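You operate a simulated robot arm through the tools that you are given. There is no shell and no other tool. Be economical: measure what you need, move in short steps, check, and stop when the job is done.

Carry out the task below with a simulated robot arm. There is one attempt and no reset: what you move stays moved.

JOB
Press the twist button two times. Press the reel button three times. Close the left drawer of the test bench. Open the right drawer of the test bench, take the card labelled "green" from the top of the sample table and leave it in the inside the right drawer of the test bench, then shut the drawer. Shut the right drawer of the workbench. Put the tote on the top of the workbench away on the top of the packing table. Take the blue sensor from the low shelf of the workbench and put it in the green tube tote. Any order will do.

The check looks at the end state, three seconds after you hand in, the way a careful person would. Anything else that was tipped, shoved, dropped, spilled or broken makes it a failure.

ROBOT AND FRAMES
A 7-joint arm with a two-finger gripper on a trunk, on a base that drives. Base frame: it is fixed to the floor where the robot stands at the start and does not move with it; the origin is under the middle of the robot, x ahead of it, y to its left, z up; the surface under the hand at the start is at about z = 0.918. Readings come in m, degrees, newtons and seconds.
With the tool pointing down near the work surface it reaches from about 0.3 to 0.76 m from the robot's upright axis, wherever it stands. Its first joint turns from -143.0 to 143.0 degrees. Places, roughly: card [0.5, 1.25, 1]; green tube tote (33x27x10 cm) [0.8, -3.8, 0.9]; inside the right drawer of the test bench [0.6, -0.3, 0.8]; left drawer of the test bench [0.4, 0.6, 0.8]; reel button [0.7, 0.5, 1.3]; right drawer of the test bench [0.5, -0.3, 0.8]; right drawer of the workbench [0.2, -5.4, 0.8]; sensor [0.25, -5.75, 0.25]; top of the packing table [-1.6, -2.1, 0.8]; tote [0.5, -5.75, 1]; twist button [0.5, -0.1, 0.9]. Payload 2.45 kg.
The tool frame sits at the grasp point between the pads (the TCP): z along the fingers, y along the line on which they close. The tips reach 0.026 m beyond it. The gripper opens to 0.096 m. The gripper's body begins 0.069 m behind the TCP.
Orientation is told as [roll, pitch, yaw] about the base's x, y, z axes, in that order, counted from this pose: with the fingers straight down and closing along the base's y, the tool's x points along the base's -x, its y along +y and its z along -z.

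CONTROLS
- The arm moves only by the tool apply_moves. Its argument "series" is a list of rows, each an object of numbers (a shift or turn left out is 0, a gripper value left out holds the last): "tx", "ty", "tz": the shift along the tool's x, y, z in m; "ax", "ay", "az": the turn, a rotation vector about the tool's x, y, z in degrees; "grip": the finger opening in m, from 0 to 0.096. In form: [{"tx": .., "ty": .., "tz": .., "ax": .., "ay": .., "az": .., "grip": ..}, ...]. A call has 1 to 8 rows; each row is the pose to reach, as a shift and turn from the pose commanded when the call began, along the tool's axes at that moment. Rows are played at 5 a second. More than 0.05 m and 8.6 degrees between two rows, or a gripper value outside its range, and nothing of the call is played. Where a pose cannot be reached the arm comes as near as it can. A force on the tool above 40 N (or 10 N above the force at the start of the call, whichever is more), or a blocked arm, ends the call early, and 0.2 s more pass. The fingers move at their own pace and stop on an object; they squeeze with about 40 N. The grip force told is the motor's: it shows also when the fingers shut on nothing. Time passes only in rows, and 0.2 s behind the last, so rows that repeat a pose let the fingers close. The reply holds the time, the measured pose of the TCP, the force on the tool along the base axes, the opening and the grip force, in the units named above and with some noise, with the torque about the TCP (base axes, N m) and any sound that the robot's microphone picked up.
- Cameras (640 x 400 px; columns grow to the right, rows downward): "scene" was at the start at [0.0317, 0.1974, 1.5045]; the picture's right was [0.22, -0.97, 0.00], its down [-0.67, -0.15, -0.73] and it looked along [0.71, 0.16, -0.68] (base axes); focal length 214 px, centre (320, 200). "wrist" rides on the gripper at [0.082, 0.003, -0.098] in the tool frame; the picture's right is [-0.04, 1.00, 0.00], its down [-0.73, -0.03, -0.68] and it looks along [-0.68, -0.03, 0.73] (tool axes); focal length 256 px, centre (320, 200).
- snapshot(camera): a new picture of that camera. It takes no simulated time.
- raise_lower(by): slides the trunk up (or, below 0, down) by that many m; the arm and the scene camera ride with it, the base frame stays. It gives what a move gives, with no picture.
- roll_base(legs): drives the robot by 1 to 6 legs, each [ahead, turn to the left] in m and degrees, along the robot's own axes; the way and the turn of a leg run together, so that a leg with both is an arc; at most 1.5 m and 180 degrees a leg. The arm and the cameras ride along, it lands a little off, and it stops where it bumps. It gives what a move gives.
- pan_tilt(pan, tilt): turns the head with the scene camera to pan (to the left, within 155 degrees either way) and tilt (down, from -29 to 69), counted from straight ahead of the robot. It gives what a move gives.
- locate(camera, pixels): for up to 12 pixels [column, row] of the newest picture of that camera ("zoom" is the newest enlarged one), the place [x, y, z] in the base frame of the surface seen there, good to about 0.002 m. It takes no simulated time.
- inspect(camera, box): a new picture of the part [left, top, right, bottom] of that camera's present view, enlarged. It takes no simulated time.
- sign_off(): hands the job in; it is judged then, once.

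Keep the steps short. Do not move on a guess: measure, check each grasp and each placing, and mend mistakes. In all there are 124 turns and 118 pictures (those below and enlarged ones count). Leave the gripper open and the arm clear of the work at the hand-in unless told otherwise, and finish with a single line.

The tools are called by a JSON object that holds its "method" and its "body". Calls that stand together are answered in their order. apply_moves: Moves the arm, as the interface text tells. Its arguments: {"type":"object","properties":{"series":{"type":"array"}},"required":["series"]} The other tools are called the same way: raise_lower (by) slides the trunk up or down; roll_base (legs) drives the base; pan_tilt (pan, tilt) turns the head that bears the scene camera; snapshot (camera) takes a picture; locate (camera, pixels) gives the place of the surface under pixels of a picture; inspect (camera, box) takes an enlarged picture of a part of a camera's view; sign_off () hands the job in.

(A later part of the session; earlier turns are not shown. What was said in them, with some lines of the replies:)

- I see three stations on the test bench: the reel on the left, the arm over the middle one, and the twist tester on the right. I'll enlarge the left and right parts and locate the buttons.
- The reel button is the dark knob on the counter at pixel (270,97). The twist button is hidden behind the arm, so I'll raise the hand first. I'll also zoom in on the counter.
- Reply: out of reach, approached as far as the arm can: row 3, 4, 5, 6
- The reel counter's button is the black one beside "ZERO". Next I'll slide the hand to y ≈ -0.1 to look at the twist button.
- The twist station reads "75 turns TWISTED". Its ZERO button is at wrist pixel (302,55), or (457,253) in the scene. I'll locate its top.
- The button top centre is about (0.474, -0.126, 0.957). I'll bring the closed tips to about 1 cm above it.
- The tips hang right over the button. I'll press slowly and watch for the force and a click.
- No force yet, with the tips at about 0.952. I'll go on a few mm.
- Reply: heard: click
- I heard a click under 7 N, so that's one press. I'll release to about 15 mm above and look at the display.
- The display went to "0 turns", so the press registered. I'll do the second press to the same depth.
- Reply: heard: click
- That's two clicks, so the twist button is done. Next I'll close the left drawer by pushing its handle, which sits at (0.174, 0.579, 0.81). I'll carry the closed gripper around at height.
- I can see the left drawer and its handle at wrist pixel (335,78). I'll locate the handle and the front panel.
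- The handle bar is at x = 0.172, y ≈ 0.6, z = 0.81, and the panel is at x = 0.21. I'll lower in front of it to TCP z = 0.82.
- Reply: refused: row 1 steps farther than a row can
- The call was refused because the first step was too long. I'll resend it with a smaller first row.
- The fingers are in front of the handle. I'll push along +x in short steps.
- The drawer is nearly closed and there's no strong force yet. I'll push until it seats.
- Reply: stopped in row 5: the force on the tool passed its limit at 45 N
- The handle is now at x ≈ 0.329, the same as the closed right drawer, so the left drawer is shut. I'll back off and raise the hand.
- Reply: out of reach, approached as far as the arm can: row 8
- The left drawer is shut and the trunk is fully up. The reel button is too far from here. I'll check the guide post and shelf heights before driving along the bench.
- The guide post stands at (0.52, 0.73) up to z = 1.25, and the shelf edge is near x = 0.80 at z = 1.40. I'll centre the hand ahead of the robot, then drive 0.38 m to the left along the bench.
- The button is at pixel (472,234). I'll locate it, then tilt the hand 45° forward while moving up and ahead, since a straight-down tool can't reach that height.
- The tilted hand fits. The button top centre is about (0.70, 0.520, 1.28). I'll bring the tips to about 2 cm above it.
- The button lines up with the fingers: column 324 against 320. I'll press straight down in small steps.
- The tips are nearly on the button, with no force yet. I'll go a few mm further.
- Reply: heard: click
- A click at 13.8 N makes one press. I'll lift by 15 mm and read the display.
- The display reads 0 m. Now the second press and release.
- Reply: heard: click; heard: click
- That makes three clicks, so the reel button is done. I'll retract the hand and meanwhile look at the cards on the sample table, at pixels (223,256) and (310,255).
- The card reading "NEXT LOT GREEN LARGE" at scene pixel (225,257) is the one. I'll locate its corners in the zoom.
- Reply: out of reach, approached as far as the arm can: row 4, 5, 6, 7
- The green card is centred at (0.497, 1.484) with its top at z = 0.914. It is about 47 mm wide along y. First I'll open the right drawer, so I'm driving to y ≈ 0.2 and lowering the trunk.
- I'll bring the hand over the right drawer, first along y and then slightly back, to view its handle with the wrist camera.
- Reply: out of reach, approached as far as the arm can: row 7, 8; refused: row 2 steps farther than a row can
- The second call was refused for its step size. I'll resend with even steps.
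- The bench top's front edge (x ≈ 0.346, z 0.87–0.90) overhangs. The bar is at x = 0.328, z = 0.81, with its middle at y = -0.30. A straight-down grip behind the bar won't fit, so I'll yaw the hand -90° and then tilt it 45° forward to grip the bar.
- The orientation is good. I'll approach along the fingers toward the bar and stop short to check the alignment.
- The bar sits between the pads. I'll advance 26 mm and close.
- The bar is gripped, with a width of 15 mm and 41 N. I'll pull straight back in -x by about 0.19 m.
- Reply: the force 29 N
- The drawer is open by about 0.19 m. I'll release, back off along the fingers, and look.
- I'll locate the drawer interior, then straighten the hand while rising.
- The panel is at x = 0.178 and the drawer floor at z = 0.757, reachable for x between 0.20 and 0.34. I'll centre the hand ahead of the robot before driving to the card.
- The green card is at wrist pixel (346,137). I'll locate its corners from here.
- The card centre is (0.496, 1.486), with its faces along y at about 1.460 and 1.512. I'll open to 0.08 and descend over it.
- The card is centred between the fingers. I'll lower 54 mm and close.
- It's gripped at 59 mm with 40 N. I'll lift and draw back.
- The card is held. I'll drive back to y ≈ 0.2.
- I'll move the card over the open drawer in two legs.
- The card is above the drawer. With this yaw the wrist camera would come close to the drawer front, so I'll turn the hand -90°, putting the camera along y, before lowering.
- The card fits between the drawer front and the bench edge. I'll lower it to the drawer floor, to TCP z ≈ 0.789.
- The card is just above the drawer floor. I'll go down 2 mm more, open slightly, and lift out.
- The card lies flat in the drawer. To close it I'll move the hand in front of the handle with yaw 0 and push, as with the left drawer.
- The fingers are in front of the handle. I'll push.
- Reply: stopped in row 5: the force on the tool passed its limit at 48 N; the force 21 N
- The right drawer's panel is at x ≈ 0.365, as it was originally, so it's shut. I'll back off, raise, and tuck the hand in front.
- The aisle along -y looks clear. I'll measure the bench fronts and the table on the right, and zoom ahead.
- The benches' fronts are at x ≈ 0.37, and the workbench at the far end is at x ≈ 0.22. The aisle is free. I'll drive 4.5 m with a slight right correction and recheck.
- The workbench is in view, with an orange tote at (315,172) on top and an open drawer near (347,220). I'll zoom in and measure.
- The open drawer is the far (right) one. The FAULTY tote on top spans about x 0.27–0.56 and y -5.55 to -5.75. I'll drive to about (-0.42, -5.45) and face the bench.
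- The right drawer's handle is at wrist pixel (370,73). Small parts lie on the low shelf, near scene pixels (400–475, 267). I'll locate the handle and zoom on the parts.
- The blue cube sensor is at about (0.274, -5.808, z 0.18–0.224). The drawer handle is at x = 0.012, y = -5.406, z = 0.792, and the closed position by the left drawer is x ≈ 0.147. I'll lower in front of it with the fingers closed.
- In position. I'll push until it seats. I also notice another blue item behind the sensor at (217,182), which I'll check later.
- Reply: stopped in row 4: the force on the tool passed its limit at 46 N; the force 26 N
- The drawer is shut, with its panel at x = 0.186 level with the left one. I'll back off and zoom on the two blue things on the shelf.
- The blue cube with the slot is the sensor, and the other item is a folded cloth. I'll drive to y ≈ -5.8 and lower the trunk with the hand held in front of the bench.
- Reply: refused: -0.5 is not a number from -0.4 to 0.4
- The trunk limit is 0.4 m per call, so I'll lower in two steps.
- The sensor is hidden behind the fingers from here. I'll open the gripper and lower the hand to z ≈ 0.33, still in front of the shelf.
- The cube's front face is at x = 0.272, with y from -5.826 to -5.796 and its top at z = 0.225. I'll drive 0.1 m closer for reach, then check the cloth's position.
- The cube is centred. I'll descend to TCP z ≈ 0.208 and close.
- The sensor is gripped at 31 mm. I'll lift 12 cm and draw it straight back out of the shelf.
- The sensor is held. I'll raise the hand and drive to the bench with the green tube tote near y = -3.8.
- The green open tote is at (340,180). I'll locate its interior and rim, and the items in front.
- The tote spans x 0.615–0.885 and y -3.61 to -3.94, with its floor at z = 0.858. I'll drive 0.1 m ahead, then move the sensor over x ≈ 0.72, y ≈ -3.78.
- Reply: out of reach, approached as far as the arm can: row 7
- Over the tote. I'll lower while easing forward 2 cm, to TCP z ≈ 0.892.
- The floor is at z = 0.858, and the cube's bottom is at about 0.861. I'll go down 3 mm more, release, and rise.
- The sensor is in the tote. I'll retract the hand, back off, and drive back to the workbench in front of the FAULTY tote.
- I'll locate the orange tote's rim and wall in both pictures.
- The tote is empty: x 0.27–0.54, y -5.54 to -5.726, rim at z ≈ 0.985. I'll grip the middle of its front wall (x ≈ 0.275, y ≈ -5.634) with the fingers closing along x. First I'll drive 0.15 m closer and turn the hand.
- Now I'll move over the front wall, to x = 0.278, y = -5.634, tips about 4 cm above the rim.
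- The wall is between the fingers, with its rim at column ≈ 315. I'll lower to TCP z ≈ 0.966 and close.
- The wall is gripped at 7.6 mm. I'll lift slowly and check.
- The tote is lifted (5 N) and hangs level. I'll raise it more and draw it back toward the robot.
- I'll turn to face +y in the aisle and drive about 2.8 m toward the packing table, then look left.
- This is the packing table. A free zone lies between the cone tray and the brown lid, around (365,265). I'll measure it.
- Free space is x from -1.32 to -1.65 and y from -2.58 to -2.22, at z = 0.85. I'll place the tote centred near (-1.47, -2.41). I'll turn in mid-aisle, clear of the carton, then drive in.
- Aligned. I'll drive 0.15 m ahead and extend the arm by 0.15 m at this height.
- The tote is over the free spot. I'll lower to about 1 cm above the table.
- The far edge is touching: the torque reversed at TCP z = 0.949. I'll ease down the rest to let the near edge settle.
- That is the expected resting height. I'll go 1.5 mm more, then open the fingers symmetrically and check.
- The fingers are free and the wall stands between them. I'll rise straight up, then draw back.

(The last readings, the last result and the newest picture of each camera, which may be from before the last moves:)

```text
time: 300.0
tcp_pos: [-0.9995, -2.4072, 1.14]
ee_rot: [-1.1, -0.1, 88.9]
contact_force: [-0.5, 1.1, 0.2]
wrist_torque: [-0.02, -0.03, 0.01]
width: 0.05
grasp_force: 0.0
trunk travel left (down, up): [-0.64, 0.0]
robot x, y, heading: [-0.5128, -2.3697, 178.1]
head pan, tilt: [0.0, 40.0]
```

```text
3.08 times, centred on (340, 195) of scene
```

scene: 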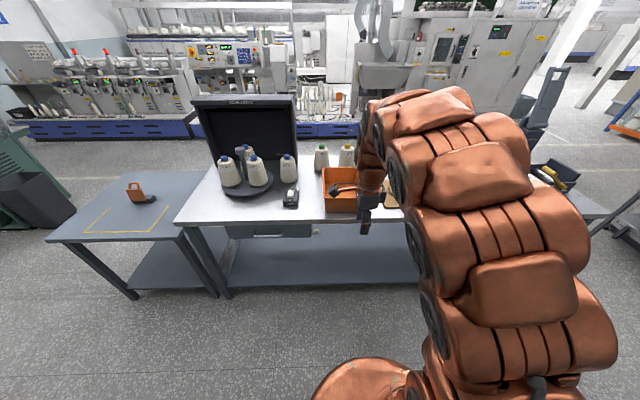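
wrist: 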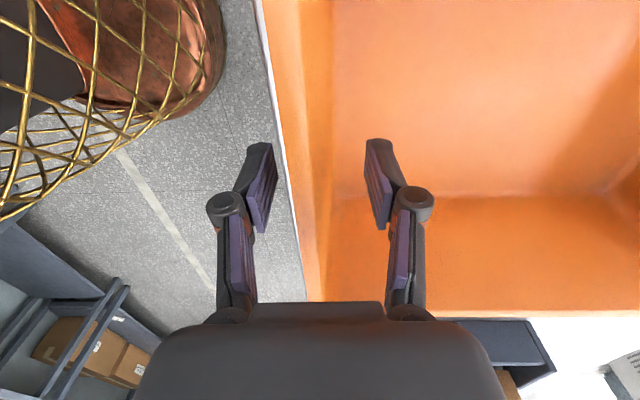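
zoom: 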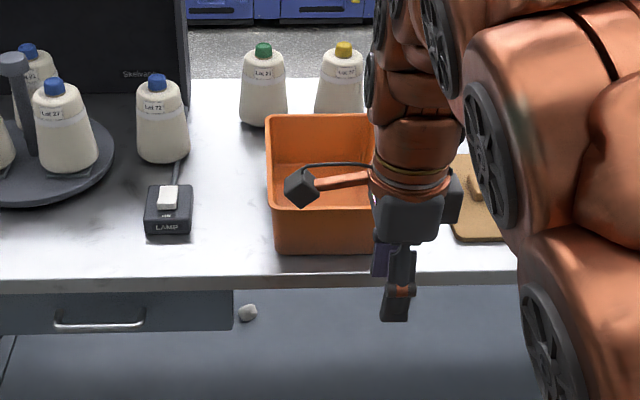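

The tote stands flat on the packing table. Lastly I'll check from afar that the drawers stayed shut on both benches.

{"method": "pan_tilt", "body": {"pan": -112, "tilt": 12}}

{"method": "inspect", "body": {"camera": "scene", "box": [200, 150, 520, 350]}}

{"method": "pan_tilt", "body": {"pan": 104, "tilt": 12}}

{"method": "inspect", "body": {"camera": "scene", "box": [160, 130, 480, 330]}}

```text
time: 301.9
tcp_pos: [-1.0001, -2.4066, 1.1392]
ee_rot: [-1.2, -0.1, 88.9]
contact_force: [0.4, 0.1, 0.6]
wrist_torque: [0.01, 0.0, 0.0]
width: 0.0499
grasp_force: 0.0
trunk travel left (down, up): [-0.64, 0.0]
robot x, y, heading: [-0.5117, -2.3705, 178.3]
head pan, tilt: [-112.0, 12.0]
```

```text
2.00 times, centred on (360, 250) of scene
```

zoom: 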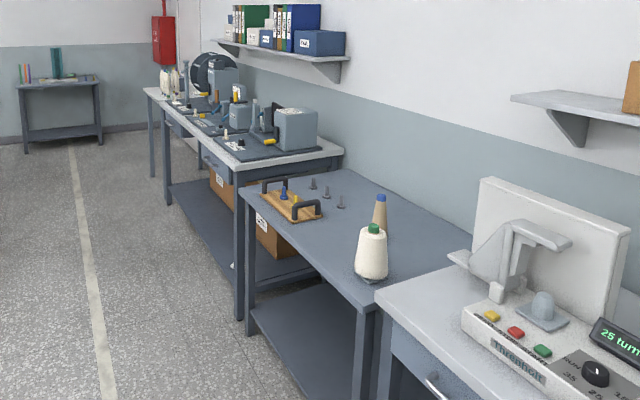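

```text
time: 305.0
tcp_pos: [-1.0001, -2.4073, 1.1401]
ee_rot: [-1.1, -0.1, 89.0]
contact_force: [0.4, -0.1, -0.9]
wrist_torque: [-0.02, -0.04, 0.01]
width: 0.0501
grasp_force: 0.0
trunk travel left (down, up): [-0.64, 0.0]
robot x, y, heading: [-0.5095, -2.37, 178.2]
head pan, tilt: [104.0, 12.0]
```

```text
2.00 times, centred on (320, 230) of scene
```

zoom: 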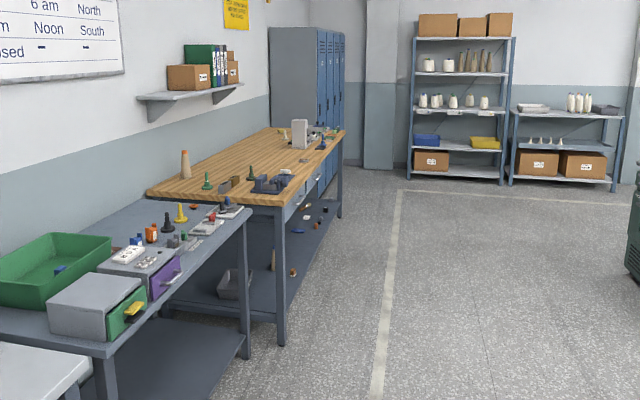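

All the drawers look shut, the sensor is in the green tote, the gripper is open, and the arm is clear. I'm handing in.

{"method": "sign_off", "body": {}}

```text
The job is handed in.
```

All the steps of the job were carried out and checked by camera or sound, and it has been handed in with the gripper open and the arm clear.
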